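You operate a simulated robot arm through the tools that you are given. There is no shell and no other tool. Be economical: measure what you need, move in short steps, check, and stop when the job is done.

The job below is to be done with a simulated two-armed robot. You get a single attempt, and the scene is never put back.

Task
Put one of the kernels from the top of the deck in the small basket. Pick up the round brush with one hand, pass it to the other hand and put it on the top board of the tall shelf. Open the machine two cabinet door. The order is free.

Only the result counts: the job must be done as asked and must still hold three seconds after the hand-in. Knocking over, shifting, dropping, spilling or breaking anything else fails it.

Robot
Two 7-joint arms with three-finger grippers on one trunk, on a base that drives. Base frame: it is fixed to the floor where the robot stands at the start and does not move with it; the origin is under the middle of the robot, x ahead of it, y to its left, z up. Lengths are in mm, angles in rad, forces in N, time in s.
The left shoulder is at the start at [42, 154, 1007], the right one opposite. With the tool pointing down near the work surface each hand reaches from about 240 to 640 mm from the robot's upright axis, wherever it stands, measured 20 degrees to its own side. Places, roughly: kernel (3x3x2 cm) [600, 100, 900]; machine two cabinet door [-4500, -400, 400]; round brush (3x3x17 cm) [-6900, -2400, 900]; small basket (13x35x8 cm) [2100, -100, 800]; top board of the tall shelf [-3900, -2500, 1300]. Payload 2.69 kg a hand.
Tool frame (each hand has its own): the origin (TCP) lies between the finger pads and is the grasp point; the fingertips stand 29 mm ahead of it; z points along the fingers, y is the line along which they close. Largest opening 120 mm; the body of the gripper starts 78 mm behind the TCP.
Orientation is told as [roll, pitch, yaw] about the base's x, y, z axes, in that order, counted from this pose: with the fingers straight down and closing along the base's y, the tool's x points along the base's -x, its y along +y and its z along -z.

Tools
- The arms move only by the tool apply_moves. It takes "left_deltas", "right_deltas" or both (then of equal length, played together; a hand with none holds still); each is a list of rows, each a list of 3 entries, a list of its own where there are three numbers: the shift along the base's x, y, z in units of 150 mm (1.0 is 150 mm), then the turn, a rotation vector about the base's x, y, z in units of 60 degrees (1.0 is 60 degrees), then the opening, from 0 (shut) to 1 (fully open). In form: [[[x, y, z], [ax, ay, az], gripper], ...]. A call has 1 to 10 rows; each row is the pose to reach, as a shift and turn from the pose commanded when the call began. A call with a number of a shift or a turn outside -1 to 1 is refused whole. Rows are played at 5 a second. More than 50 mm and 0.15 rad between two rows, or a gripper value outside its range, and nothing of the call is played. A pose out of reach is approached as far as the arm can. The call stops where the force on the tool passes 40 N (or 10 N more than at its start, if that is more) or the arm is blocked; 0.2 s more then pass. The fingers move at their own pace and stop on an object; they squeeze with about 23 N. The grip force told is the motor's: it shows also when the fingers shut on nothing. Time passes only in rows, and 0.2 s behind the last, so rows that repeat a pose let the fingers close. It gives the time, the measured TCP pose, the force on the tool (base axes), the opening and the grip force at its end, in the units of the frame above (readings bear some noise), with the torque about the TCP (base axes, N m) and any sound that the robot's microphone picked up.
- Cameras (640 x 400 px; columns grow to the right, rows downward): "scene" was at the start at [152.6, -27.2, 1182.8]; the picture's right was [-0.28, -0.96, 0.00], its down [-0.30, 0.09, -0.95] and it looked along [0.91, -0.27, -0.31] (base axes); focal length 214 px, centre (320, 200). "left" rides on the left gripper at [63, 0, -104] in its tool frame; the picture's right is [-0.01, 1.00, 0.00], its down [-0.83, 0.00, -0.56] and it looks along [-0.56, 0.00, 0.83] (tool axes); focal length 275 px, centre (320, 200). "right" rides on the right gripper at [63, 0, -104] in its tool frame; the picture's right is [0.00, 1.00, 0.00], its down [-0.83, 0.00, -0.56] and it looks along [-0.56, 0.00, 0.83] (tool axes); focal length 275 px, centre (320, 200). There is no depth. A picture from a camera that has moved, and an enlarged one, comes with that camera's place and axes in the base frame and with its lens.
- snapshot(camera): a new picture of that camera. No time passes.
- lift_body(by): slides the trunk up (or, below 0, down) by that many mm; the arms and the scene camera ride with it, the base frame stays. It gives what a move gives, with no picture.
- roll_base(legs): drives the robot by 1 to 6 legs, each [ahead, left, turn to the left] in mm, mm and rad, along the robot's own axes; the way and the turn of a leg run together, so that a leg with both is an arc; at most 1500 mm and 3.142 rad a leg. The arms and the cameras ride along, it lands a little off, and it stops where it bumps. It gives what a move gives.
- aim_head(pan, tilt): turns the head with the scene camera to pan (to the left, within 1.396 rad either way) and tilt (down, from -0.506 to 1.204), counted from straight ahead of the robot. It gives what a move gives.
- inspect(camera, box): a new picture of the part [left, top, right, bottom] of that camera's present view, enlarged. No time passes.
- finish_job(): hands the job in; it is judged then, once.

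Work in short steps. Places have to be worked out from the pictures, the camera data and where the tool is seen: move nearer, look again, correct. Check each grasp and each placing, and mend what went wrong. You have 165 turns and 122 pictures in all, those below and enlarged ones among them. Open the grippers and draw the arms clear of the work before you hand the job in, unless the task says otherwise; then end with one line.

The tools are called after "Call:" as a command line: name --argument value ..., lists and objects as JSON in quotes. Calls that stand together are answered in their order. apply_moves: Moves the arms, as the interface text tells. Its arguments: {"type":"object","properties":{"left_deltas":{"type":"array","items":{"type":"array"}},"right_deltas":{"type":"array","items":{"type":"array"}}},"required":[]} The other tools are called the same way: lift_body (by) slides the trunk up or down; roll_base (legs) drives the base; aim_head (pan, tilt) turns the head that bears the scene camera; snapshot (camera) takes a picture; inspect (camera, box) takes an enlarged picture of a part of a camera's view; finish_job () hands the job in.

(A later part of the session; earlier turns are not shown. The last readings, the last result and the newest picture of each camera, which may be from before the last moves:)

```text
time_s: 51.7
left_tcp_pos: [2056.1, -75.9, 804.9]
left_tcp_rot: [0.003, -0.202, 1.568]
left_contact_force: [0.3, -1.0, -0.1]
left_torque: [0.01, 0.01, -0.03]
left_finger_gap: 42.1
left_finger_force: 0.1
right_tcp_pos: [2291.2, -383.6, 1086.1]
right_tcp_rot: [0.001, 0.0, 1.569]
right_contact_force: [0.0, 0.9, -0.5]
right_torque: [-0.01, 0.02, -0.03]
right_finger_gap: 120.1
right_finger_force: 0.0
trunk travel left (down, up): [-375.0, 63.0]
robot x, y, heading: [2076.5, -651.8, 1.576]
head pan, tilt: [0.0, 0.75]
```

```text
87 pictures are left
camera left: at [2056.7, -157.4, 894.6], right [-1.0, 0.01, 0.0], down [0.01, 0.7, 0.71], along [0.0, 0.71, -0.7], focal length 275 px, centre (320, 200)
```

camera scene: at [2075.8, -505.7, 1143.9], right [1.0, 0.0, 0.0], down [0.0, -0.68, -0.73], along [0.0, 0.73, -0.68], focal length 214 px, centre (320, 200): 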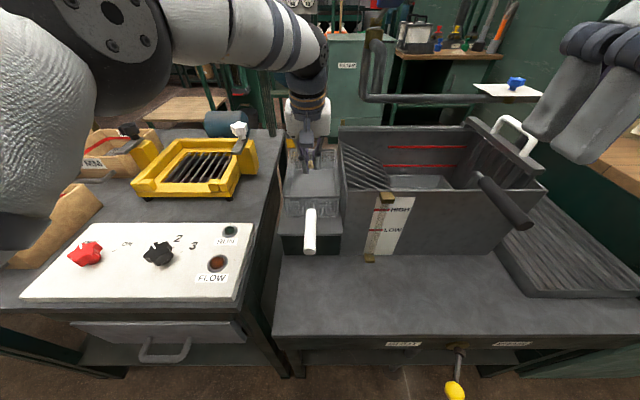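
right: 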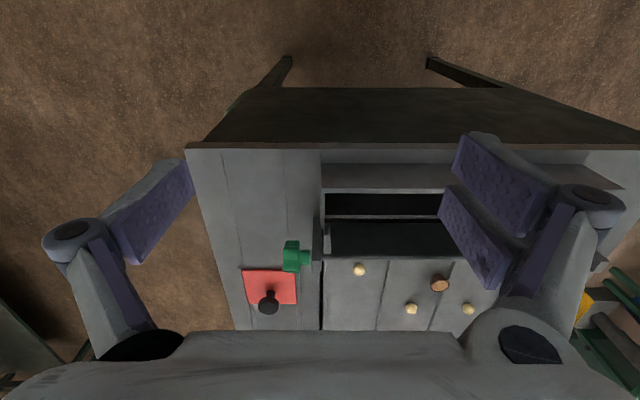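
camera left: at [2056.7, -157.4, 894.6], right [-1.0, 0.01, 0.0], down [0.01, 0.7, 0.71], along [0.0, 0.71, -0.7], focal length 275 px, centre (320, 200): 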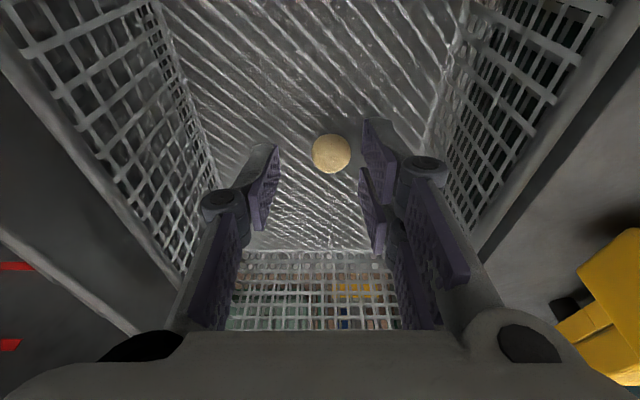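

The kernel lies on the basket floor. I raise the hand straight up, then draw it back.

Call:
apply_moves --left_deltas '[[[0, 0, 0.25], [0, 0, 0], 0.35], [[0, 0, 0.5], [0, 0, 0], 0.35], [[0, 0, 0.75], [0, 0, 0], 0.35], [[0, 0, 1.0], [0, 0, 0], 0.35]]'

Call:
apply_moves --left_deltas '[[[0, 0, 0.3], [-0.1, 0, 0], 0.35], [[-0.1, -0.2, 0.6], [-0.19, 0, 0], 0.35], [[-0.2, -0.45, 0.8], [-0.19, 0, 0], 0.35], [[-0.3, -0.7, 0.9], [-0.19, 0, 0], 0.35], [[-0.4, -0.98, 0.9], [-0.19, 0, 0], 0.35]]'

Call:
snapshot --camera "scene"

```text
time_s: 52.7
left_tcp_pos: [2056.3, -74.7, 956.5]
left_tcp_rot: [0.002, -0.202, 1.569]
left_contact_force: [0.8, -0.3, -0.6]
left_torque: [0.0, 0.0, 0.02]
left_finger_gap: 41.9
left_finger_force: 0.1
right_tcp_pos: [2288.5, -383.3, 1086.3]
right_tcp_rot: [-0.001, 0.0, 1.569]
right_contact_force: [0.2, -0.3, 0.1]
right_torque: [0.0, 0.03, -0.03]
right_finger_gap: 120.0
right_finger_force: 0.1
trunk travel left (down, up): [-375.0, 63.0]
robot x, y, heading: [2078.0, -650.1, 1.569]
head pan, tilt: [0.0, 0.75]
```

```text
refused: row 2 steps farther than a row can; nothing moved
```

```text
86 pictures are left
camera scene: at [2075.9, -505.7, 1144.0], right [1.0, 0.0, 0.0], down [0.0, -0.68, -0.73], along [0.0, 0.73, -0.68], focal length 214 px, centre (320, 200)
```

scene: 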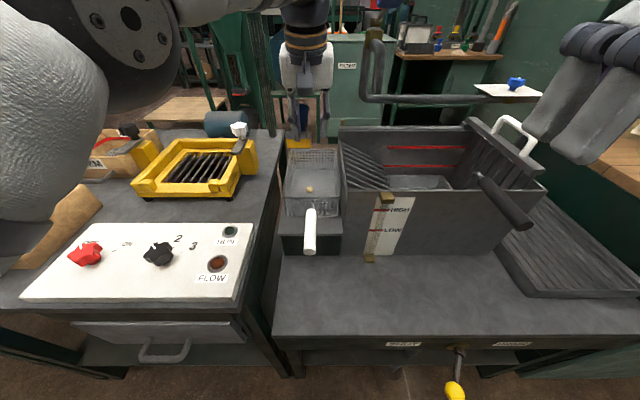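

The kernel is visible in the basket. I retract the left hand with smaller steps, then back off from the bench and turn to face -x (back across the shop).

Call:
apply_moves --left_deltas '[[[0, 0, 0.3], [-0.1, 0, 0], 0.35], [[-0.05, -0.15, 0.55], [-0.19, 0, 0], 0.35], [[-0.15, -0.4, 0.7], [-0.19, 0, 0], 0.35], [[-0.25, -0.65, 0.85], [-0.19, 0, 0], 0.35], [[-0.35, -0.95, 0.85], [-0.19, 0, 0], 0.35]]'

Call:
apply_moves --left_deltas '[[[0, -0.3, 0], [0, 0, 0], 0.35], [[0, -0.6, 0], [0, 0, 0], 0.35], [[0, -0.8, 0], [0, 0, 0], 0.35]]'

Call:
roll_base --legs '[[-450, 0, 0], [0, 0, 1.571]]'

Call:
aim_head --pan 0 --tilt 0.25

Call:
snapshot --camera "scene"

```text
time_s: 53.9
left_tcp_pos: [2000.5, -209.2, 1068.8]
left_tcp_rot: [0.012, 0.068, 1.587]
left_contact_force: [0.3, 0.7, -0.3]
left_torque: [0.01, 0.03, -0.01]
left_finger_gap: 42.1
left_finger_force: 0.0
left hand out of reach, approached as far as the arm can: row 1, 2, 3, 5
right_tcp_pos: [2286.8, -381.5, 1086.0]
right_tcp_rot: [-0.002, 0.001, 1.569]
right_contact_force: [-0.3, 0.3, -0.7]
right_torque: [-0.01, -0.05, -0.01]
right_finger_gap: 119.9
right_finger_force: 0.1
trunk travel left (down, up): [-375.0, 63.0]
robot x, y, heading: [2073.8, -647.7, 1.569]
head pan, tilt: [0.0, 0.75]
```

```text
time_s: 54.7
left_tcp_pos: [2003.5, -338.7, 1083.3]
left_tcp_rot: [-0.001, -0.005, 1.569]
left_contact_force: [0.4, 0.3, 0.4]
left_torque: [-0.01, 0.01, 0.02]
left_finger_gap: 42.3
left_finger_force: 0.0
right_tcp_pos: [2290.3, -382.3, 1085.7]
right_tcp_rot: [0.0, 0.0, 1.569]
right_contact_force: [0.0, -0.3, -0.4]
right_torque: [0.01, -0.02, 0.02]
right_finger_gap: 120.0
right_finger_force: 0.1
trunk travel left (down, up): [-375.0, 63.0]
robot x, y, heading: [2081.6, -653.2, 1.566]
head pan, tilt: [0.0, 0.75]
```

```text
time_s: 61.3
left_tcp_pos: [1760.0, -1171.7, 1083.8]
left_tcp_rot: [0.0, -0.003, 3.13]
left_contact_force: [-0.1, 0.2, 0.2]
left_torque: [0.02, -0.03, 0.02]
left_finger_gap: 42.3
left_finger_force: 0.0
right_tcp_pos: [1807.7, -887.1, 1086.2]
right_tcp_rot: [-0.001, 0.0, 3.129]
right_contact_force: [-0.2, 0.1, 0.3]
right_torque: [0.02, 0.02, -0.01]
right_finger_gap: 119.7
right_finger_force: 0.1
trunk travel left (down, up): [-375.0, 63.0]
robot x, y, heading: [2077.7, -1097.9, 3.131]
head pan, tilt: [0.0, 0.75]
```

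```text
time_s: 62.2
left_tcp_pos: [1761.2, -1171.9, 1084.5]
left_tcp_rot: [0.001, -0.004, 3.131]
left_contact_force: [-0.5, -0.1, 1.5]
left_torque: [0.03, -0.01, 0.01]
left_finger_gap: 42.1
left_finger_force: 0.0
right_tcp_pos: [1807.9, -887.0, 1086.6]
right_tcp_rot: [0.0, 0.002, 3.128]
right_contact_force: [-0.5, -0.6, -0.5]
right_torque: [-0.02, 0.02, 0.02]
right_finger_gap: 120.1
right_finger_force: 0.0
trunk travel left (down, up): [-375.0, 63.0]
robot x, y, heading: [2075.9, -1100.3, 3.132]
head pan, tilt: [0.0, 0.25]
```

```text
85 pictures are left
camera scene: at [1917.3, -1101.4, 1189.0], right [0.01, 1.0, 0.0], down [0.25, 0.0, -0.97], along [-0.97, 0.01, -0.25], focal length 214 px, centre (320, 200)
```

scene: 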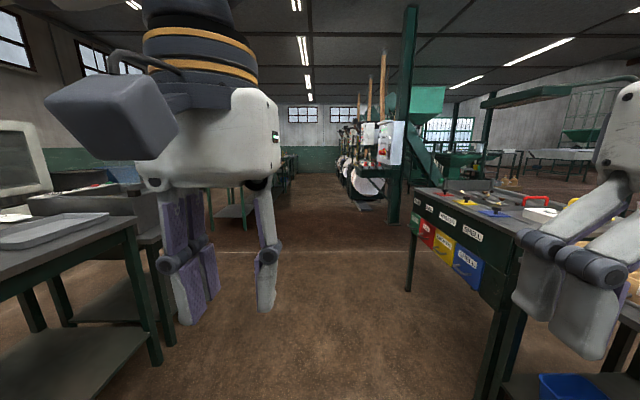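

A clear corridor lies ahead along y≈-1100. I drive 4400 mm down it and look again.

Call:
roll_base --legs '[[1500, 0, 0.01], [1500, 0, 0], [1400, 0, 0]]'

Call:
snapshot --camera "scene"

Call:
aim_head --pan 0.6 --tilt 0.2

Call:
snapshot --camera "scene"

Call:
aim_head --pan -0.6 --tilt 0.2

Call:
snapshot --camera "scene"

```text
time_s: 83.2
left_tcp_pos: [-2639.1, -1200.8, 1084.0]
left_tcp_rot: [0.0, -0.002, -3.133]
left_contact_force: [0.0, 0.4, -0.3]
left_torque: [0.02, 0.05, 0.01]
left_finger_gap: 42.0
left_finger_force: 0.0
right_tcp_pos: [-2598.1, -913.9, 1086.2]
right_tcp_rot: [0.0, -0.001, -3.132]
right_contact_force: [-0.9, -0.3, -0.2]
right_torque: [0.0, 0.0, -0.04]
right_finger_gap: 119.9
right_finger_force: 0.1
trunk travel left (down, up): [-375.0, 63.0]
robot x, y, heading: [-2322.4, -1123.5, -3.129]
head pan, tilt: [0.0, 0.25]
```

```text
84 pictures are left
camera scene: at [-2484.2, -1126.6, 1189.0], right [-0.01, 1.0, 0.0], down [0.25, 0.0, -0.97], along [-0.97, -0.01, -0.25], focal length 214 px, centre (320, 200)
```

scene: 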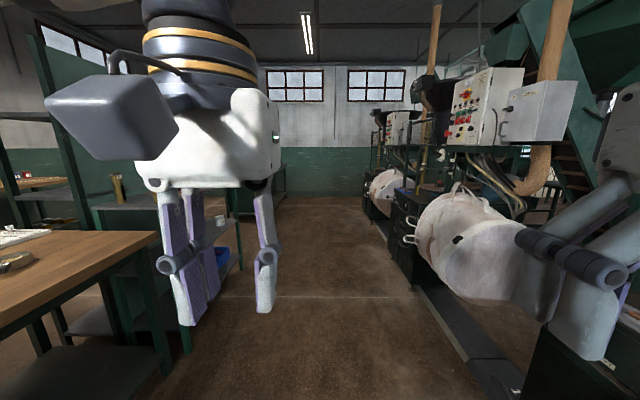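

```text
time_s: 84.2
left_tcp_pos: [-2638.5, -1201.5, 1083.7]
left_tcp_rot: [0.001, -0.003, -3.134]
left_contact_force: [-0.8, 0.1, -0.4]
left_torque: [0.02, 0.02, 0.03]
left_finger_gap: 42.1
left_finger_force: 0.1
right_tcp_pos: [-2596.1, -914.0, 1086.6]
right_tcp_rot: [-0.001, 0.0, -3.133]
right_contact_force: [-0.5, 0.9, -0.4]
right_torque: [-0.01, 0.02, 0.04]
right_finger_gap: 120.1
right_finger_force: 0.0
trunk travel left (down, up): [-375.0, 63.0]
robot x, y, heading: [-2325.8, -1125.5, -3.134]
head pan, tilt: [0.6, 0.201]
```

```text
83 pictures are left
camera scene: at [-2467.1, -1179.0, 1193.6], right [-0.57, 0.82, 0.0], down [0.16, 0.11, -0.98], along [-0.8, -0.56, -0.2], focal length 214 px, centre (320, 200)
```

scene: 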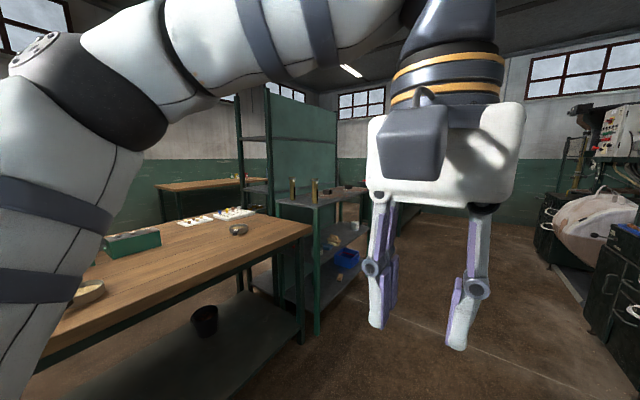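

```text
time_s: 85.6
left_tcp_pos: [-2638.6, -1200.7, 1083.6]
left_tcp_rot: [0.001, -0.004, -3.133]
left_contact_force: [-0.5, 0.3, 0.3]
left_torque: [0.01, 0.03, -0.02]
left_finger_gap: 42.1
left_finger_force: 0.1
right_tcp_pos: [-2598.0, -914.2, 1087.4]
right_tcp_rot: [-0.001, -0.001, -3.132]
right_contact_force: [0.3, -1.0, 0.3]
right_torque: [-0.01, 0.0, -0.02]
right_finger_gap: 119.9
right_finger_force: 0.0
trunk travel left (down, up): [-375.0, 63.0]
robot x, y, heading: [-2323.2, -1125.7, -3.132]
head pan, tilt: [-0.6, 0.201]
```

```text
82 pictures are left
camera scene: at [-2468.1, -1073.9, 1193.6], right [0.56, 0.83, 0.0], down [0.17, -0.11, -0.98], along [-0.81, 0.55, -0.2], focal length 214 px, centre (320, 200)
```

scene: 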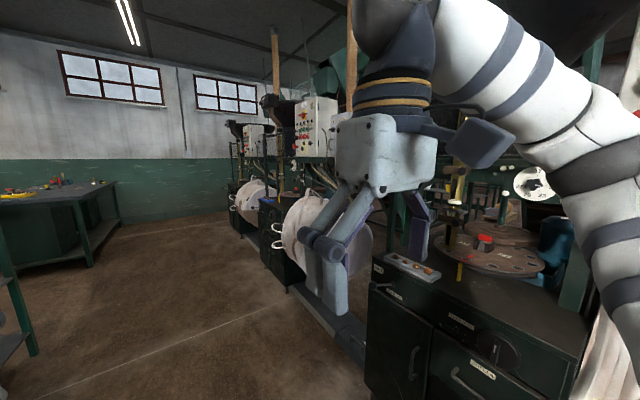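

The machines line the right side, and the tall shelf stands at left ahead. I drive 1500 mm on and look at machine two on the right.

Call:
roll_base --legs '[[1500, 0, -0.01]]'

Call:
aim_head --pan -0.75 --tilt 0.3

Call:
snapshot --camera "scene"

Call:
aim_head --pan 0.5 --tilt 0.2

Call:
snapshot --camera "scene"

```text
time_s: 93.1
left_tcp_pos: [-4150.9, -1194.2, 1083.9]
left_tcp_rot: [0.0, -0.003, 3.131]
left_contact_force: [0.8, -0.7, 0.2]
left_torque: [-0.01, -0.04, -0.03]
left_finger_gap: 42.0
left_finger_force: 0.1
right_tcp_pos: [-4104.2, -907.8, 1086.0]
right_tcp_rot: [0.0, 0.001, 3.131]
right_contact_force: [0.3, 1.1, 0.2]
right_torque: [-0.01, 0.0, 0.0]
right_finger_gap: 120.0
right_finger_force: 0.1
trunk travel left (down, up): [-375.0, 63.0]
robot x, y, heading: [-3833.0, -1124.1, 3.129]
head pan, tilt: [-0.6, 0.201]
```

```text
time_s: 93.8
left_tcp_pos: [-4149.4, -1194.0, 1084.6]
left_tcp_rot: [0.001, -0.001, 3.132]
left_contact_force: [0.9, -0.4, -0.4]
left_torque: [-0.01, 0.02, 0.0]
left_finger_gap: 41.8
left_finger_force: 0.0
right_tcp_pos: [-4104.0, -908.3, 1086.6]
right_tcp_rot: [0.001, -0.001, 3.131]
right_contact_force: [-0.2, -0.5, 0.3]
right_torque: [0.02, -0.03, 0.03]
right_finger_gap: 119.9
right_finger_force: 0.0
trunk travel left (down, up): [-375.0, 63.0]
robot x, y, heading: [-3839.5, -1127.7, 3.126]
head pan, tilt: [-0.75, 0.3]
```

```text
81 pictures are left
camera scene: at [-3968.6, -1059.6, 1184.4], right [0.69, 0.72, 0.0], down [0.21, -0.2, -0.96], along [-0.69, 0.66, -0.3], focal length 214 px, centre (320, 200)
```

scene: 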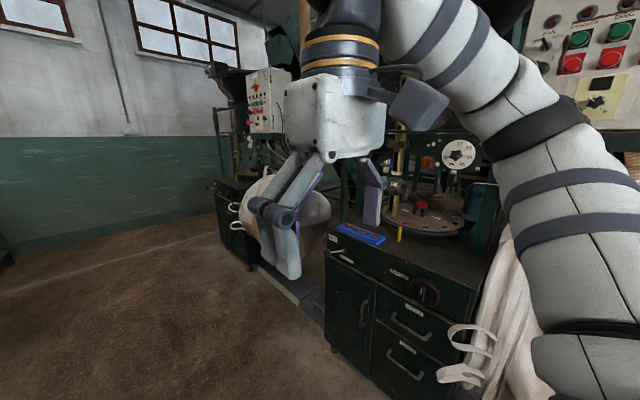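

```text
time_s: 95.2
left_tcp_pos: [-4151.7, -1194.7, 1084.7]
left_tcp_rot: [0.001, -0.003, 3.132]
left_contact_force: [-0.4, -0.2, 0.1]
left_torque: [0.0, -0.01, 0.0]
left_finger_gap: 42.0
left_finger_force: 0.0
right_tcp_pos: [-4104.4, -907.7, 1086.0]
right_tcp_rot: [0.001, 0.0, 3.13]
right_contact_force: [0.5, -0.2, -0.2]
right_torque: [-0.01, -0.01, -0.02]
right_finger_gap: 119.9
right_finger_force: 0.1
trunk travel left (down, up): [-375.0, 63.0]
robot x, y, heading: [-3838.6, -1122.7, 3.128]
head pan, tilt: [0.499, 0.201]
```

```text
80 pictures are left
camera scene: at [-3983.2, -1167.6, 1193.6], right [-0.47, 0.88, 0.0], down [0.18, 0.09, -0.98], along [-0.87, -0.46, -0.2], focal length 214 px, centre (320, 200)
```

scene: 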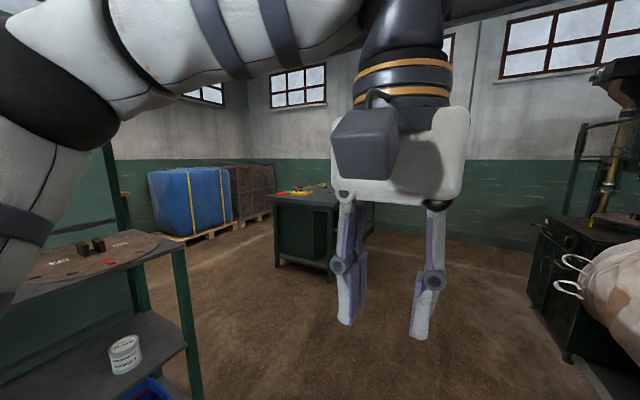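

Machine two's cabinet is the one at x≈-4575…, front plane y≈-390, with the door's vertical handle near (-4386, -400, 440). I drive 480 mm on and turn right to face it.

Call:
roll_base --legs '[[480, 0, 0], [0, 0, -1.556]]'

Call:
aim_head --pan 0 --tilt 0.7

Call:
snapshot --camera "scene"

```text
time_s: 101.9
left_tcp_pos: [-4389.1, -806.6, 1084.3]
left_tcp_rot: [-0.001, -0.002, 1.579]
left_contact_force: [-0.6, -0.3, -0.6]
left_torque: [0.0, 0.02, 0.0]
left_finger_gap: 42.3
left_finger_force: 0.0
right_tcp_pos: [-4103.0, -847.9, 1087.8]
right_tcp_rot: [0.0, 0.001, 1.579]
right_contact_force: [0.0, 0.4, 0.4]
right_torque: [0.0, -0.01, -0.02]
right_finger_gap: 120.2
right_finger_force: 0.2
trunk travel left (down, up): [-375.0, 63.0]
robot x, y, heading: [-4312.3, -1118.7, 1.578]
head pan, tilt: [0.499, 0.201]
```

```text
time_s: 102.8
left_tcp_pos: [-4390.0, -807.4, 1083.0]
left_tcp_rot: [0.0, -0.004, 1.577]
left_contact_force: [-0.3, 0.1, -0.3]
left_torque: [-0.02, 0.02, -0.01]
left_finger_gap: 41.9
left_finger_force: 0.0
right_tcp_pos: [-4103.4, -847.9, 1086.7]
right_tcp_rot: [0.0, 0.001, 1.578]
right_contact_force: [0.2, -0.3, -0.8]
right_torque: [-0.01, 0.01, 0.01]
right_finger_gap: 120.0
right_finger_force: 0.1
trunk travel left (down, up): [-375.0, 63.0]
robot x, y, heading: [-4313.4, -1117.1, 1.575]
head pan, tilt: [0.0, 0.7]
```

```text
79 pictures are left
camera scene: at [-4315.9, -971.2, 1148.3], right [1.0, 0.01, 0.0], down [0.0, -0.64, -0.77], along [-0.01, 0.77, -0.64], focal length 214 px, centre (320, 200)
```

scene: 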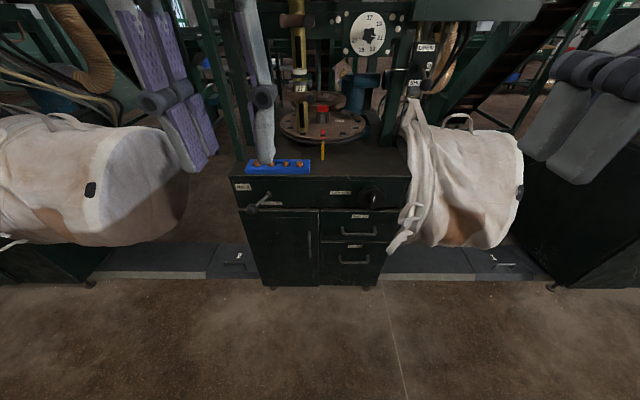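

I enlarge the cabinet to see the door and its handle.

Call:
inspect --camera "scene" --box '[224, 165, 424, 295]'

```text
3.08 times, centred on (324, 230) of scene
camera zoom: at [-4315.9, -971.2, 1148.3], right [1.0, 0.01, 0.0], down [0.0, -0.64, -0.77], along [-0.01, 0.77, -0.64], focal length 660 px, centre (308, 108)
```

zoom: 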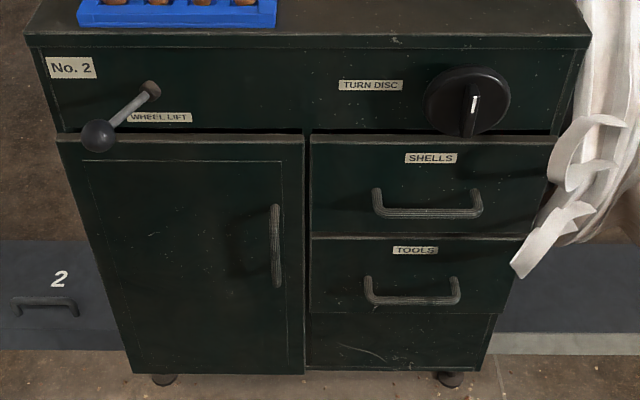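

It is labelled "No. 2"; the door hinges at left (x≈-4590) with a vertical handle bar at x≈-4366, z 355–523. I lower the trunk 350 mm and swing the left hand to point forward.

Call:
lift_body --by -350

Call:
apply_moves --left_deltas '[[[0, 0.15, 0], [0.125, 0, 0], 0.5], [[0, 0.3, -0.1], [0.25, 0, 0], 0.5], [[0, 0.45, -0.15], [0.375, 0, 0], 0.5], [[0, 0.6, -0.2], [0.5, 0, 0], 0.5], [[0, 0.75, -0.3], [0.625, 0, 0], 0.5], [[0, 0.9, -0.4], [0.75, 0, 0], 0.5]]'

Call:
apply_moves --left_deltas '[[[0, 0.1, -0.15], [0.125, 0, 0], 0.5], [[0, 0.2, -0.3], [0.25, 0, 0], 0.5], [[0, 0.3, -0.45], [0.375, 0, 0], 0.5], [[0, 0.35, -0.6], [0.5, 0, 0], 0.5], [[0, 0.4, -0.75], [0.625, 0, 0], 0.5], [[0, 0.45, -0.9], [0.75, 0, 0], 0.5]]'

Call:
snapshot --camera "left"

Call:
snapshot --camera "scene"

```text
time_s: 104.8
left_tcp_pos: [-4389.9, -782.9, 879.4]
left_tcp_rot: [-0.058, 0.045, 1.658]
left_contact_force: [-0.2, -0.6, 0.3]
left_torque: [0.05, 0.0, 0.03]
left_finger_gap: 42.2
left_finger_force: 0.1
right_tcp_pos: [-4103.3, -798.0, 818.1]
right_tcp_rot: [0.002, 0.251, 1.574]
right_contact_force: [0.2, -0.9, -0.2]
right_torque: [0.02, -0.01, 0.02]
right_finger_gap: 119.8
right_finger_force: 0.0
trunk travel left (down, up): [-164.0, 274.0]
robot x, y, heading: [-4317.9, -1119.0, 1.573]
head pan, tilt: [0.0, 0.7]
stopped: the force on the tool passed its limit at 59 N (the readings are from after the stop); the commanded pose is now the measured one
```

```text
time_s: 106.0
left_tcp_pos: [-4401.3, -652.2, 872.6]
left_tcp_rot: [-0.244, -0.509, 1.859]
left_contact_force: [-0.7, -0.2, -0.5]
left_torque: [0.0, 0.02, 0.0]
left_finger_gap: 59.7
left_finger_force: 0.1
right_tcp_pos: [-4103.2, -797.4, 819.8]
right_tcp_rot: [0.003, 0.253, 1.576]
right_contact_force: [-0.2, 0.0, -0.5]
right_torque: [0.02, 0.02, 0.0]
right_finger_gap: 119.8
right_finger_force: 0.1
trunk travel left (down, up): [-164.0, 274.0]
robot x, y, heading: [-4315.9, -1123.1, 1.577]
head pan, tilt: [0.0, 0.7]
stopped in row 5 (left hand): the arm was blocked; the commanded pose is now the measured one
```

```text
time_s: 106.8
left_tcp_pos: [-4428.6, -564.6, 841.7]
left_tcp_rot: [-0.586, -0.873, 2.259]
left_contact_force: [-0.1, -0.2, 0.3]
left_torque: [-0.03, -0.02, 0.01]
left_finger_gap: 60.1
left_finger_force: 0.2
right_tcp_pos: [-4103.3, -798.0, 820.1]
right_tcp_rot: [0.004, 0.251, 1.576]
right_contact_force: [0.6, 0.2, 0.7]
right_torque: [0.02, -0.03, -0.01]
right_finger_gap: 119.9
right_finger_force: 0.1
trunk travel left (down, up): [-164.0, 274.0]
robot x, y, heading: [-4312.7, -1117.7, 1.581]
head pan, tilt: [0.0, 0.7]
stopped in row 4 (left hand): the arm was blocked; the commanded pose is now the measured one
```

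```text
77 pictures are left
camera left: at [-4404.5, -683.9, 847.3], right [-0.91, -0.2, -0.35], down [-0.35, -0.06, 0.94], along [-0.2, 0.98, -0.02], focal length 275 px, centre (320, 200)
```

left: 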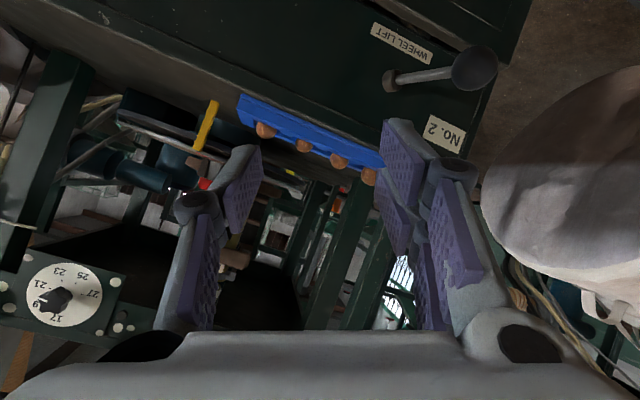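

```text
76 pictures are left
camera scene: at [-4324.3, -937.7, 888.1], right [0.99, 0.16, 0.0], down [0.15, -0.93, -0.33], along [-0.05, 0.32, -0.95], focal length 214 px, centre (320, 200)
```

scene: 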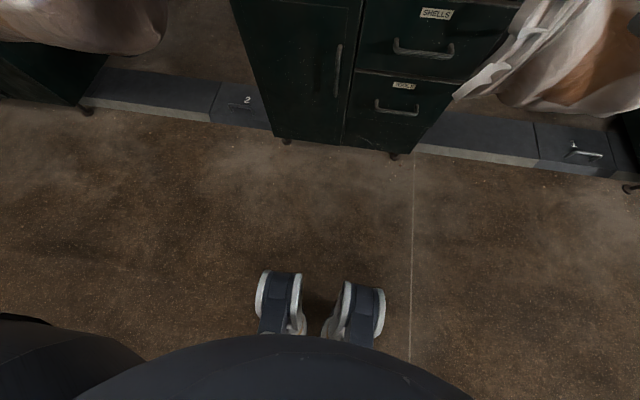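

The trunk move stopped on a force and the head view now leans forward oddly. I look ahead level to understand the posture before anything else.

Call:
aim_head --pan 0.6 --tilt 0.0

Call:
snapshot --camera "scene"

Call:
snapshot --camera "right"

```text
time_s: 107.9
left_tcp_pos: [-4425.6, -566.8, 839.9]
left_tcp_rot: [-0.58, -0.878, 2.24]
left_contact_force: [0.1, -0.2, -0.2]
left_torque: [-0.01, -0.03, 0.01]
left_finger_gap: 59.9
left_finger_force: 0.1
right_tcp_pos: [-4102.7, -797.6, 818.3]
right_tcp_rot: [0.001, 0.252, 1.577]
right_contact_force: [-0.1, -0.7, -0.8]
right_torque: [-0.01, -0.01, 0.03]
right_finger_gap: 119.8
right_finger_force: 0.1
trunk travel left (down, up): [-164.0, 274.0]
robot x, y, heading: [-4316.5, -1119.6, 1.577]
head pan, tilt: [0.6, 0.0]
```

```text
75 pictures are left
camera scene: at [-4366.9, -915.9, 989.9], right [0.82, 0.57, 0.0], down [0.0, 0.0, -1.0], along [-0.57, 0.82, 0.0], focal length 214 px, centre (320, 200)
```

scene: 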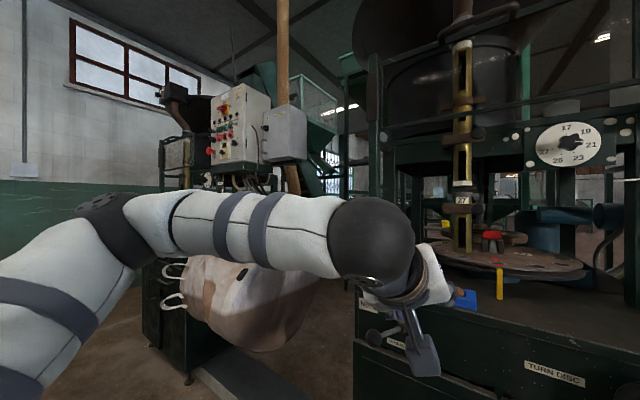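

```text
74 pictures are left
camera right: at [-4102.6, -832.8, 935.8], right [-1.0, -0.01, 0.0], down [-0.01, 0.94, 0.33], along [-0.01, 0.33, -0.94], focal length 275 px, centre (320, 200)
```

right: 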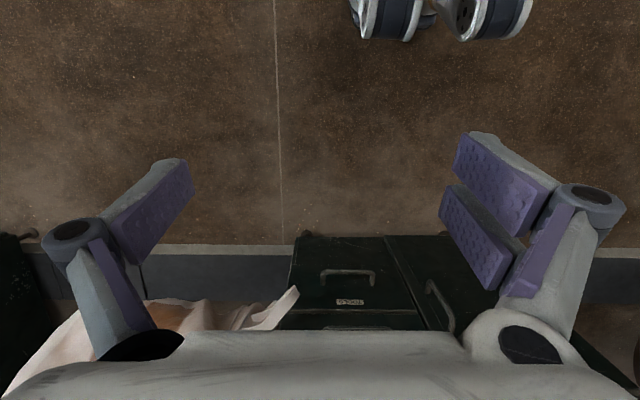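

The head is level again, but the right hand shows a 0.25 rad lean. I test a small trunk raise to see how the readings respond.

Call:
lift_body --by 60

Call:
aim_head --pan 0.7 --tilt 0.6

Call:
snapshot --camera "scene"

```text
time_s: 108.9
left_tcp_pos: [-4425.6, -565.7, 898.9]
left_tcp_rot: [-0.582, -0.877, 2.242]
left_contact_force: [0.3, -0.9, -0.4]
left_torque: [-0.03, -0.03, -0.01]
left_finger_gap: 60.0
left_finger_force: 0.0
right_tcp_pos: [-4102.9, -798.2, 879.4]
right_tcp_rot: [0.001, 0.25, 1.577]
right_contact_force: [-0.4, 0.7, 0.3]
right_torque: [0.01, 0.03, 0.0]
right_finger_gap: 119.9
right_finger_force: 0.1
trunk travel left (down, up): [-224.0, 214.0]
robot x, y, heading: [-4313.9, -1119.8, 1.577]
head pan, tilt: [0.6, 0.0]
```

```text
time_s: 109.9
left_tcp_pos: [-4426.5, -566.4, 900.9]
left_tcp_rot: [-0.58, -0.877, 2.243]
left_contact_force: [0.6, -0.4, -0.4]
left_torque: [0.0, -0.02, -0.02]
left_finger_gap: 59.9
left_finger_force: 0.0
right_tcp_pos: [-4103.6, -797.2, 878.2]
right_tcp_rot: [0.001, 0.25, 1.576]
right_contact_force: [0.5, 0.5, 0.3]
right_torque: [0.01, -0.02, 0.03]
right_finger_gap: 120.0
right_finger_force: 0.0
trunk travel left (down, up): [-224.0, 214.0]
robot x, y, heading: [-4315.1, -1118.1, 1.582]
head pan, tilt: [0.7, 0.6]
```

```text
73 pictures are left
camera scene: at [-4372.9, -941.2, 998.4], right [0.76, 0.65, 0.0], down [0.37, -0.43, -0.83], along [-0.54, 0.63, -0.56], focal length 214 px, centre (320, 200)
```

scene: 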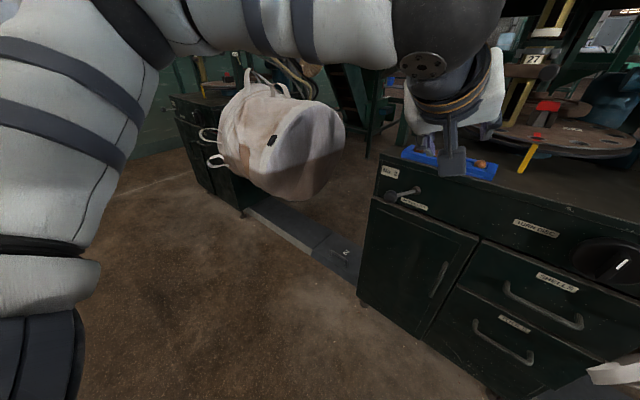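

The trunk slides cleanly upward, so it is only the arms that got displaced. I shift the base 100 mm right and 60 ahead to line the left shoulder up with the handle, then lower the trunk by a small test step.

Call:
roll_base --legs '[[60, -100, 0]]'

Call:
lift_body --by -60

Call:
lift_body --by -40

Call:
aim_head --pan 0.3 --tilt 0.9

Call:
snapshot --camera "scene"

```text
time_s: 111.3
left_tcp_pos: [-4326.6, -506.7, 900.1]
left_tcp_rot: [-0.583, -0.877, 2.243]
left_contact_force: [0.0, 0.6, 0.3]
left_torque: [0.04, 0.01, 0.0]
left_finger_gap: 60.0
left_finger_force: 0.2
right_tcp_pos: [-4005.8, -737.8, 879.1]
right_tcp_rot: [0.0, 0.253, 1.575]
right_contact_force: [-0.2, 0.5, -0.4]
right_torque: [-0.04, -0.02, 0.01]
right_finger_gap: 119.9
right_finger_force: 0.0
trunk travel left (down, up): [-224.0, 214.0]
robot x, y, heading: [-4218.5, -1060.2, 1.583]
head pan, tilt: [0.7, 0.6]
```

```text
time_s: 112.3
left_tcp_pos: [-4327.8, -506.9, 841.3]
left_tcp_rot: [-0.582, -0.878, 2.244]
left_contact_force: [-0.1, 0.8, 0.5]
left_torque: [0.03, -0.05, 0.01]
left_finger_gap: 59.7
left_finger_force: 0.0
right_tcp_pos: [-4004.8, -738.9, 818.1]
right_tcp_rot: [0.001, 0.25, 1.575]
right_contact_force: [0.2, -0.8, 0.1]
right_torque: [0.03, -0.03, 0.0]
right_finger_gap: 120.0
right_finger_force: 0.1
trunk travel left (down, up): [-164.0, 274.0]
robot x, y, heading: [-4217.3, -1059.2, 1.575]
head pan, tilt: [0.7, 0.6]
```

```text
time_s: 113.1
left_tcp_pos: [-4328.6, -506.1, 801.9]
left_tcp_rot: [-0.582, -0.877, 2.243]
left_contact_force: [-0.4, 0.3, 1.6]
left_torque: [-0.02, 0.0, 0.02]
left_finger_gap: 60.0
left_finger_force: 0.0
right_tcp_pos: [-4007.4, -731.5, 768.9]
right_tcp_rot: [0.003, 0.277, 1.576]
right_contact_force: [0.0, -1.3, 0.1]
right_torque: [0.0, 0.01, -0.01]
right_finger_gap: 119.6
right_finger_force: 0.1
trunk travel left (down, up): [-124.0, 314.0]
robot x, y, heading: [-4216.8, -1054.7, 1.578]
head pan, tilt: [0.7, 0.6]
```

```text
time_s: 114.0
left_tcp_pos: [-4328.0, -507.2, 799.3]
left_tcp_rot: [-0.581, -0.877, 2.242]
left_contact_force: [-0.1, 0.2, 0.7]
left_torque: [0.0, -0.03, 0.0]
left_finger_gap: 59.9
left_finger_force: 0.0
right_tcp_pos: [-4006.4, -730.6, 768.3]
right_tcp_rot: [0.002, 0.28, 1.575]
right_contact_force: [-0.5, -0.4, 0.1]
right_torque: [-0.03, 0.02, 0.01]
right_finger_gap: 120.0
right_finger_force: 0.0
trunk travel left (down, up): [-124.0, 314.0]
robot x, y, heading: [-4219.1, -1059.7, 1.579]
head pan, tilt: [0.3, 0.901]
```

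```text
72 pictures are left
camera scene: at [-4240.6, -842.9, 863.8], right [0.95, 0.3, 0.0], down [0.24, -0.75, -0.62], along [-0.19, 0.59, -0.78], focal length 214 px, centre (320, 200)
```

scene: 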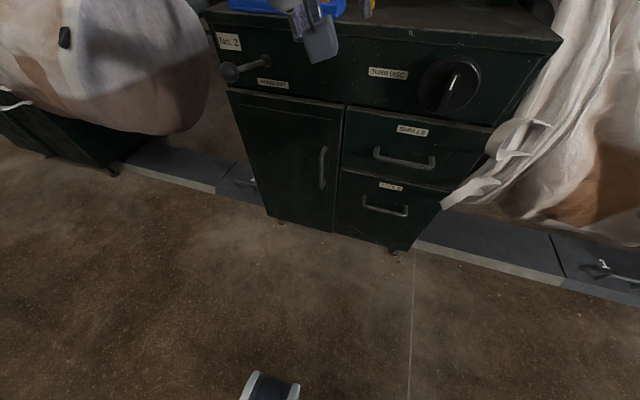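

Each lowering step pushes the right arm (its elbow meets the robot's own lower body). I raise the right hand to lift that elbow, and turn the left hand's roll/pitch toward "pointing forward" while easing it back.

Call:
apply_moves --right_deltas '[[[0, 0.1, 0.25], [0, 0, 0], 0.5], [[0, 0.2, 0.5], [0, 0, 0], 0.5], [[0, 0.3, 0.75], [0, 0, 0], 0.5], [[0, 0.35, 1.0], [0, 0, 0], 0.5]]'

Call:
apply_moves --right_deltas '[[[0.1, 0.05, 0.25], [0, 0, 0], 0.5], [[0.2, 0.1, 0.5], [0, 0, 0], 0.5]]'

Call:
apply_moves --left_deltas '[[[0, -0.1, -0.2], [0.05, -0.1, 0], 0.5], [[0, -0.2, -0.4], [0.1, -0.2, 0], 0.5], [[0, -0.3, -0.6], [0.15, -0.3, 0], 0.5]]'

```text
time_s: 115.0
left_tcp_pos: [-4327.6, -507.2, 800.1]
left_tcp_rot: [-0.58, -0.877, 2.242]
left_contact_force: [-0.1, 0.1, 0.0]
left_torque: [-0.03, -0.04, 0.01]
left_finger_gap: 60.1
left_finger_force: 0.0
right_tcp_pos: [-4061.8, -698.5, 796.3]
right_tcp_rot: [0.002, 0.278, 1.577]
right_contact_force: [0.6, 0.4, -0.1]
right_torque: [-0.01, -0.03, 0.04]
right_finger_gap: 59.9
right_finger_force: 0.0
right hand out of reach, approached as far as the arm can: row 1, 2, 3, 4
trunk travel left (down, up): [-124.0, 314.0]
robot x, y, heading: [-4217.4, -1060.2, 1.577]
head pan, tilt: [0.3, 0.901]
```

```text
time_s: 115.6
left_tcp_pos: [-4327.8, -506.7, 799.8]
left_tcp_rot: [-0.581, -0.874, 2.242]
left_contact_force: [-0.5, 0.3, 0.5]
left_torque: [-0.02, 0.03, -0.03]
left_finger_gap: 59.7
left_finger_force: 0.1
right_tcp_pos: [-4061.9, -698.5, 795.8]
right_tcp_rot: [0.004, 0.278, 1.577]
right_contact_force: [0.1, -0.2, -1.1]
right_torque: [0.03, 0.03, -0.02]
right_finger_gap: 59.9
right_finger_force: 0.1
right hand out of reach, approached as far as the arm can: row 1, 2
trunk travel left (down, up): [-124.0, 314.0]
robot x, y, heading: [-4215.8, -1061.3, 1.572]
head pan, tilt: [0.3, 0.901]
```

```text
time_s: 116.4
left_tcp_pos: [-4326.9, -548.2, 710.3]
left_tcp_rot: [-1.055, -0.739, 2.589]
left_contact_force: [0.7, 1.1, -0.3]
left_torque: [0.01, 0.01, -0.01]
left_finger_gap: 60.0
left_finger_force: 0.0
left hand out of reach, approached as far as the arm can: row 3
right_tcp_pos: [-4063.3, -699.6, 796.1]
right_tcp_rot: [0.004, 0.278, 1.577]
right_contact_force: [0.6, -0.1, -0.2]
right_torque: [0.0, 0.01, 0.02]
right_finger_gap: 59.9
right_finger_force: 0.0
trunk travel left (down, up): [-124.0, 314.0]
robot x, y, heading: [-4216.0, -1057.4, 1.577]
head pan, tilt: [0.3, 0.901]
```

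The fully horizontal pose strains the left arm; a 45° forward-down tool suits a vertical bar just as well. I raise the trunk 50 mm to free the right elbow, then turn the left hand to that clean orientation while drawing it back.

Call:
lift_body --by 50

Call:
apply_moves --left_deltas '[[[0, -0.1, 0], [-0.052, 0.107, -0.038], 0.5], [[0, -0.2, 0], [-0.104, 0.214, -0.077], 0.5], [[0, -0.3, 0], [-0.156, 0.32, -0.115], 0.5], [[0, -0.4, 0], [-0.208, 0.427, -0.153], 0.5], [[0, -0.5, 0], [-0.26, 0.534, -0.192], 0.5], [[0, -0.5, 0], [-0.312, 0.641, -0.23], 0.5]]' --right_deltas '[[[0, 0, 0], [0.05, 0, 0], 0.5], [[0, 0, 0], [0.1, 0, 0], 0.5], [[0, 0, 0], [0.15, 0, 0], 0.5], [[0, 0, 0], [0.2, 0, 0], 0.5], [[0, 0, 0], [0.265, 0, 0], 0.5], [[0, 0, 0], [0.265, 0, 0], 0.5]]'

Call:
snapshot --camera "left"

```text
time_s: 117.3
left_tcp_pos: [-4325.8, -547.9, 760.5]
left_tcp_rot: [-1.056, -0.741, 2.589]
left_contact_force: [-1.0, 0.9, 0.6]
left_torque: [0.06, 0.03, 0.03]
left_finger_gap: 60.0
left_finger_force: 0.0
right_tcp_pos: [-4059.8, -700.0, 845.4]
right_tcp_rot: [0.003, 0.279, 1.576]
right_contact_force: [-0.1, -0.1, 0.3]
right_torque: [-0.03, -0.02, 0.0]
right_finger_gap: 59.8
right_finger_force: 0.0
trunk travel left (down, up): [-174.0, 264.0]
robot x, y, heading: [-4216.1, -1060.0, 1.575]
head pan, tilt: [0.3, 0.901]
```

```text
time_s: 118.7
left_tcp_pos: [-4327.2, -623.0, 760.5]
left_tcp_rot: [0.005, -0.788, 1.565]
left_contact_force: [0.4, -0.3, -0.3]
left_torque: [0.02, 0.02, 0.0]
left_finger_gap: 60.1
left_finger_force: 0.0
right_tcp_pos: [-4061.1, -700.7, 844.9]
right_tcp_rot: [0.001, 0.0, 1.577]
right_contact_force: [-0.4, -0.5, 0.0]
right_torque: [-0.02, 0.0, 0.0]
right_finger_gap: 60.1
right_finger_force: 0.0
trunk travel left (down, up): [-174.0, 264.0]
robot x, y, heading: [-4216.5, -1057.1, 1.575]
head pan, tilt: [0.3, 0.901]
```

```text
71 pictures are left
camera left: at [-4325.9, -741.9, 788.2], right [-1.0, 0.01, 0.01], down [0.01, 0.19, 0.98], along [0.0, 0.98, -0.19], focal length 275 px, centre (320, 200)
```

left: 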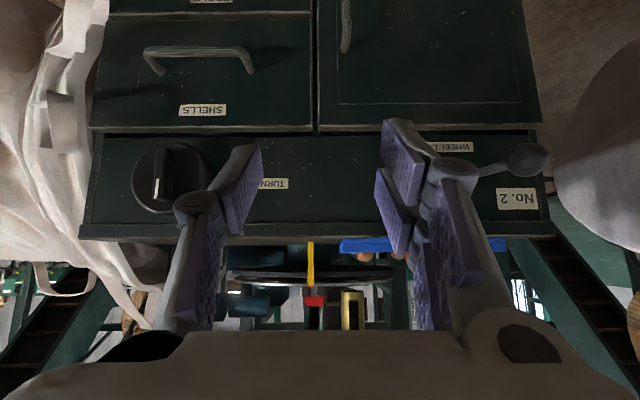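

Clean orientation now. The handle's top end triangulates to about (-4362, -410, 514). I bring the open fingers down in front of it in two steps.

Call:
apply_moves --left_deltas '[[[-0.06, 0, -0.3], [0, 0, 0], 0.5], [[-0.12, 0.1, -0.55], [0, 0, 0], 0.5], [[-0.18, 0.2, -0.8], [0, 0, 0], 0.5], [[-0.24, 0.3, -1.0], [0, 0, 0], 0.5]]'

Call:
apply_moves --left_deltas '[[[0, 0.1, -0.25], [0, 0, 0], 0.5], [[0, 0.25, -0.5], [0, 0, 0], 0.5], [[0, 0.4, -0.75], [0, 0, 0], 0.5]]'

Call:
snapshot --camera "left"

```text
time_s: 119.7
left_tcp_pos: [-4362.0, -576.8, 609.2]
left_tcp_rot: [0.002, -0.789, 1.57]
left_contact_force: [-0.5, 0.4, -0.2]
left_torque: [0.01, 0.01, 0.04]
left_finger_gap: 59.9
left_finger_force: 0.1
right_tcp_pos: [-4061.2, -699.6, 845.9]
right_tcp_rot: [0.002, 0.002, 1.577]
right_contact_force: [-0.4, 0.0, 0.1]
right_torque: [0.0, -0.02, 0.02]
right_finger_gap: 59.9
right_finger_force: 0.0
trunk travel left (down, up): [-174.0, 264.0]
robot x, y, heading: [-4218.7, -1059.4, 1.577]
head pan, tilt: [0.3, 0.901]
```

```text
time_s: 120.5
left_tcp_pos: [-4361.8, -516.7, 497.9]
left_tcp_rot: [0.002, -0.789, 1.571]
left_contact_force: [-0.3, -0.9, -0.6]
left_torque: [0.03, 0.02, 0.02]
left_finger_gap: 60.1
left_finger_force: 0.1
right_tcp_pos: [-4059.2, -701.2, 845.5]
right_tcp_rot: [0.002, 0.001, 1.576]
right_contact_force: [-0.5, 0.0, 0.2]
right_torque: [0.0, 0.0, -0.03]
right_finger_gap: 60.2
right_finger_force: 0.0
trunk travel left (down, up): [-174.0, 264.0]
robot x, y, heading: [-4215.7, -1057.2, 1.569]
head pan, tilt: [0.3, 0.901]
```

```text
70 pictures are left
camera left: at [-4361.0, -635.6, 525.3], right [-1.0, 0.0, 0.0], down [0.0, 0.19, 0.98], along [0.0, 0.98, -0.19], focal length 275 px, centre (320, 200)
```

left: 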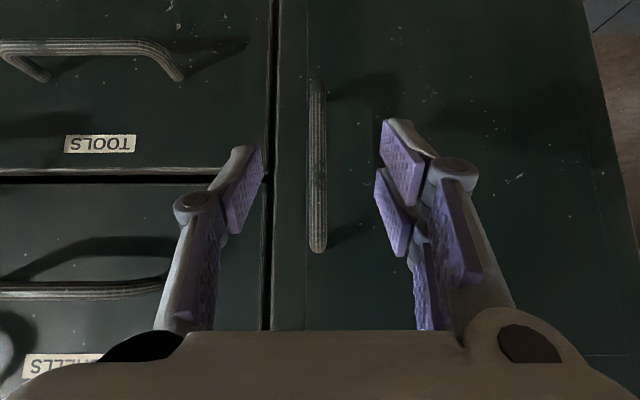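

The bar is centred between the fingers. I advance to y≈-418 at z≈470 and close on it.

Call:
apply_moves --left_deltas '[[[0, 0.25, -0.1], [0, 0, 0], 0.5], [[0, 0.45, -0.18], [0, 0, 0], 0.5], [[0, 0.65, -0.18], [0, 0, 0], 0.5], [[0, 0.65, -0.18], [0, 0, 0], 0.0], [[0, 0.65, -0.18], [0, 0, 0], 0.0], [[0, 0.65, -0.18], [0, 0, 0], 0.0]]'

Call:
snapshot --camera "left"

```text
time_s: 121.2
left_tcp_pos: [-4361.7, -448.1, 468.4]
left_tcp_rot: [-0.003, -0.78, 1.572]
left_contact_force: [-0.9, -7.5, 3.3]
left_torque: [0.08, 0.17, 0.34]
left_finger_gap: 63.2
left_finger_force: 1.7
right_tcp_pos: [-4060.0, -700.8, 846.7]
right_tcp_rot: [0.001, 0.002, 1.576]
right_contact_force: [-0.5, 1.2, -0.3]
right_torque: [-0.01, 0.02, -0.01]
right_finger_gap: 59.9
right_finger_force: 0.0
trunk travel left (down, up): [-174.0, 264.0]
robot x, y, heading: [-4217.1, -1056.7, 1.575]
head pan, tilt: [0.3, 0.901]
stopped in row 3 (left hand): the force on the tool passed its limit at 47 N (the readings are from after the stop); the commanded pose is now the measured one
```

```text
69 pictures are left
camera left: at [-4361.3, -567.5, 497.7], right [-1.0, 0.0, 0.0], down [0.0, 0.2, 0.98], along [0.0, 0.98, -0.2], focal length 275 px, centre (320, 200)
```

left: 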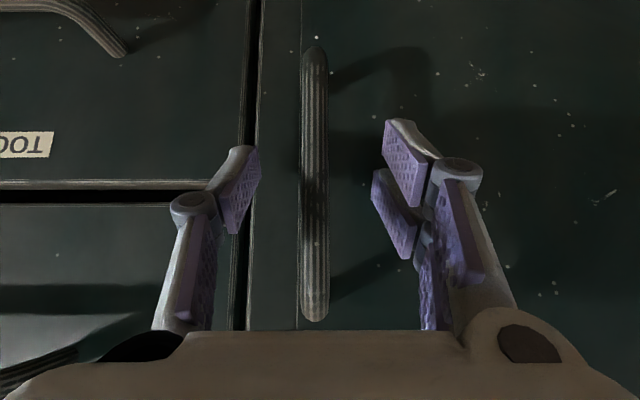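

The fingertips touched the door face at TCP y≈-448, so the bar is nearer than judged. I back off 14 mm and close.

Call:
apply_moves --left_deltas '[[[0, -0.09, 0], [0, 0, 0], 0.5], [[0, -0.09, 0], [0, 0, 0], 0.0], [[0, -0.09, 0], [0, 0, 0], 0.0], [[0, -0.09, 0], [0, 0, 0], 0.0]]'

Call:
snapshot --camera "left"

```text
time_s: 122.2
left_tcp_pos: [-4360.2, -463.4, 467.8]
left_tcp_rot: [-0.003, -0.779, 1.57]
left_contact_force: [9.3, -0.8, -0.6]
left_torque: [0.16, -0.13, -0.13]
left_finger_gap: 11.8
left_finger_force: 38.5
right_tcp_pos: [-4058.7, -701.6, 846.4]
right_tcp_rot: [0.0, 0.002, 1.575]
right_contact_force: [-0.6, 0.1, -0.2]
right_torque: [0.01, 0.0, 0.03]
right_finger_gap: 60.0
right_finger_force: 0.0
trunk travel left (down, up): [-174.0, 264.0]
robot x, y, heading: [-4215.2, -1058.3, 1.575]
head pan, tilt: [0.3, 0.901]
```

```text
68 pictures are left
camera left: at [-4359.8, -580.3, 497.8], right [-1.0, 0.01, 0.0], down [0.0, 0.2, 0.98], along [0.01, 0.98, -0.2], focal length 275 px, centre (320, 200)
```

left: 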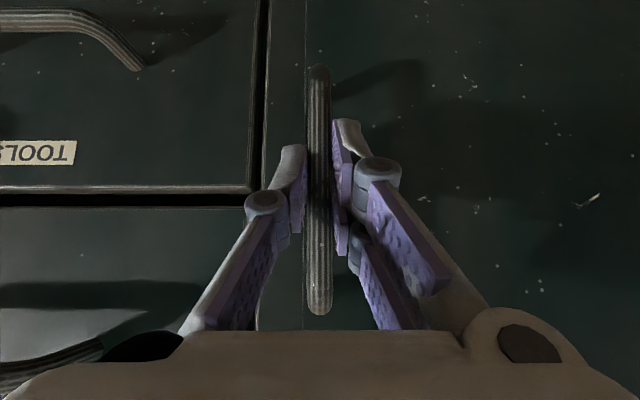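

The bar is gripped (11.8 mm). Hinge is about (-4598, -415), so radius ≈242 mm; I pull the door along its arc to about 20° and check.

Call:
apply_moves --left_deltas '[[[-0.033, -0.137, 0], [0, 0, -0.042], 0.0], [[-0.077, -0.27, 0], [0, 0, -0.083], 0.0], [[-0.133, -0.4, 0], [0, 0, -0.125], 0.0], [[-0.2, -0.523, 0], [0, 0, -0.167], 0.0]]'

Call:
snapshot --camera "left"

```text
time_s: 123.2
left_tcp_pos: [-4383.4, -527.2, 468.9]
left_tcp_rot: [-0.006, -0.784, 1.436]
left_contact_force: [-2.0, 0.3, 1.6]
left_torque: [0.35, 0.22, 0.17]
left_finger_gap: 11.4
left_finger_force: 38.2
left hand out of reach, approached as far as the arm can: row 4
right_tcp_pos: [-4061.1, -700.0, 844.9]
right_tcp_rot: [0.001, 0.002, 1.58]
right_contact_force: [0.4, 0.1, -0.7]
right_torque: [0.03, 0.06, -0.02]
right_finger_gap: 60.1
right_finger_force: 0.0
trunk travel left (down, up): [-174.0, 264.0]
robot x, y, heading: [-4215.2, -1057.5, 1.58]
head pan, tilt: [0.3, 0.901]
stopped in row 4 (left hand): the force on the tool passed its limit at 47 N (the readings are from after the stop); the commanded pose is now the measured one
```

```text
67 pictures are left
camera left: at [-4399.0, -645.0, 497.0], right [-0.99, 0.14, 0.0], down [0.03, 0.19, 0.98], along [0.14, 0.97, -0.19], focal length 275 px, centre (320, 200)
```

left: 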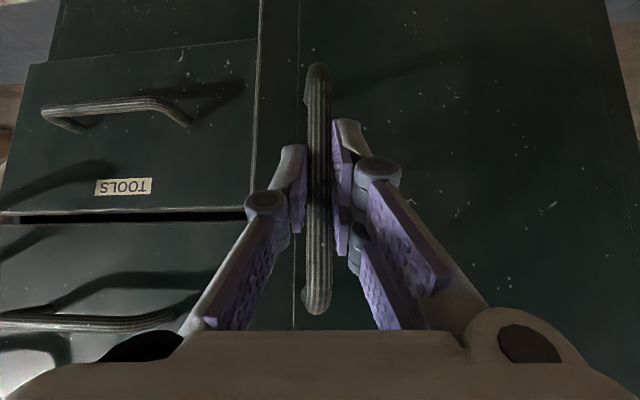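

The door follows, about 16° open, but the arm has folded to its limit. I keep the grip and let the base follow the arc: back and left.

Call:
roll_base --legs '[[-49, 32, 0], [-42, 47, 0]]'

Call:
snapshot --camera "left"

```text
time_s: 124.8
left_tcp_pos: [-4461.9, -620.4, 469.0]
left_tcp_rot: [-0.009, -0.784, 1.436]
left_contact_force: [-0.6, 1.0, 1.3]
left_torque: [-0.24, 0.4, 0.1]
left_finger_gap: 11.0
left_finger_force: 38.1
right_tcp_pos: [-4139.5, -791.5, 845.2]
right_tcp_rot: [0.001, 0.002, 1.579]
right_contact_force: [-0.5, 0.4, -0.7]
right_torque: [0.05, 0.02, -0.01]
right_finger_gap: 59.8
right_finger_force: 0.0
trunk travel left (down, up): [-174.0, 264.0]
robot x, y, heading: [-4295.5, -1151.8, 1.581]
head pan, tilt: [0.3, 0.901]
```

```text
66 pictures are left
camera left: at [-4477.1, -737.6, 497.0], right [-0.99, 0.14, 0.0], down [0.02, 0.19, 0.98], along [0.14, 0.97, -0.2], focal length 275 px, centre (320, 200)
```

left: 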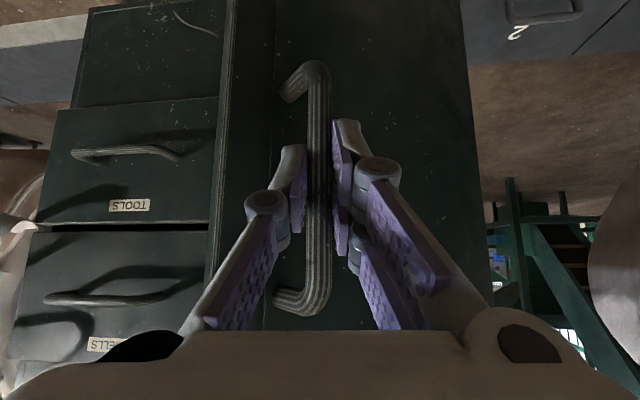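

The door is near 45° and follows well. I continue along the arc to about 75°.

Call:
roll_base --legs '[[-28, 56, 0], [-13, 60, 0]]'

Call:
snapshot --camera "left"

Call:
snapshot --camera "scene"

```text
time_s: 126.7
left_tcp_pos: [-4576.4, -663.7, 467.8]
left_tcp_rot: [-0.009, -0.784, 1.436]
left_contact_force: [3.2, -25.5, 4.4]
left_torque: [-0.51, 0.57, 0.03]
left_finger_gap: 11.1
left_finger_force: 38.3
right_tcp_pos: [-4254.1, -835.0, 844.6]
right_tcp_rot: [0.003, 0.001, 1.58]
right_contact_force: [-0.3, -0.1, 0.6]
right_torque: [-0.01, -0.02, -0.02]
right_finger_gap: 60.1
right_finger_force: 0.0
trunk travel left (down, up): [-174.0, 264.0]
robot x, y, heading: [-4410.7, -1194.9, 1.58]
head pan, tilt: [0.3, 0.901]
```

```text
65 pictures are left
camera left: at [-4592.2, -781.1, 497.1], right [-0.99, 0.14, 0.0], down [0.03, 0.2, 0.98], along [0.14, 0.97, -0.2], focal length 275 px, centre (320, 200)
```

left: 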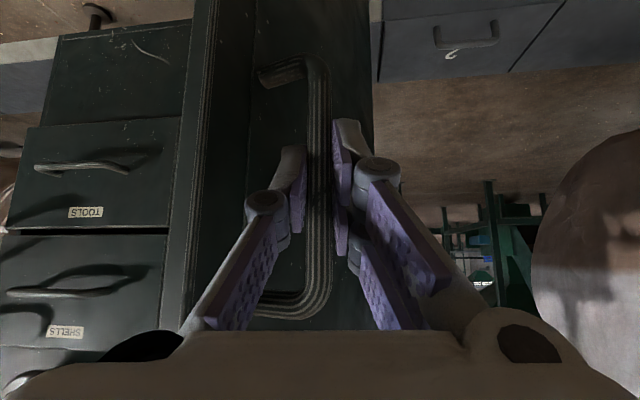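

```text
64 pictures are left
camera scene: at [-4434.4, -997.2, 921.4], right [0.95, 0.3, 0.0], down [0.24, -0.75, -0.62], along [-0.19, 0.59, -0.78], focal length 214 px, centre (320, 200)
```

scene: 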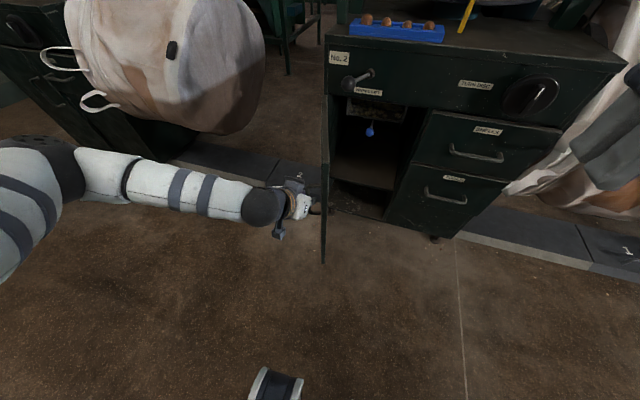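

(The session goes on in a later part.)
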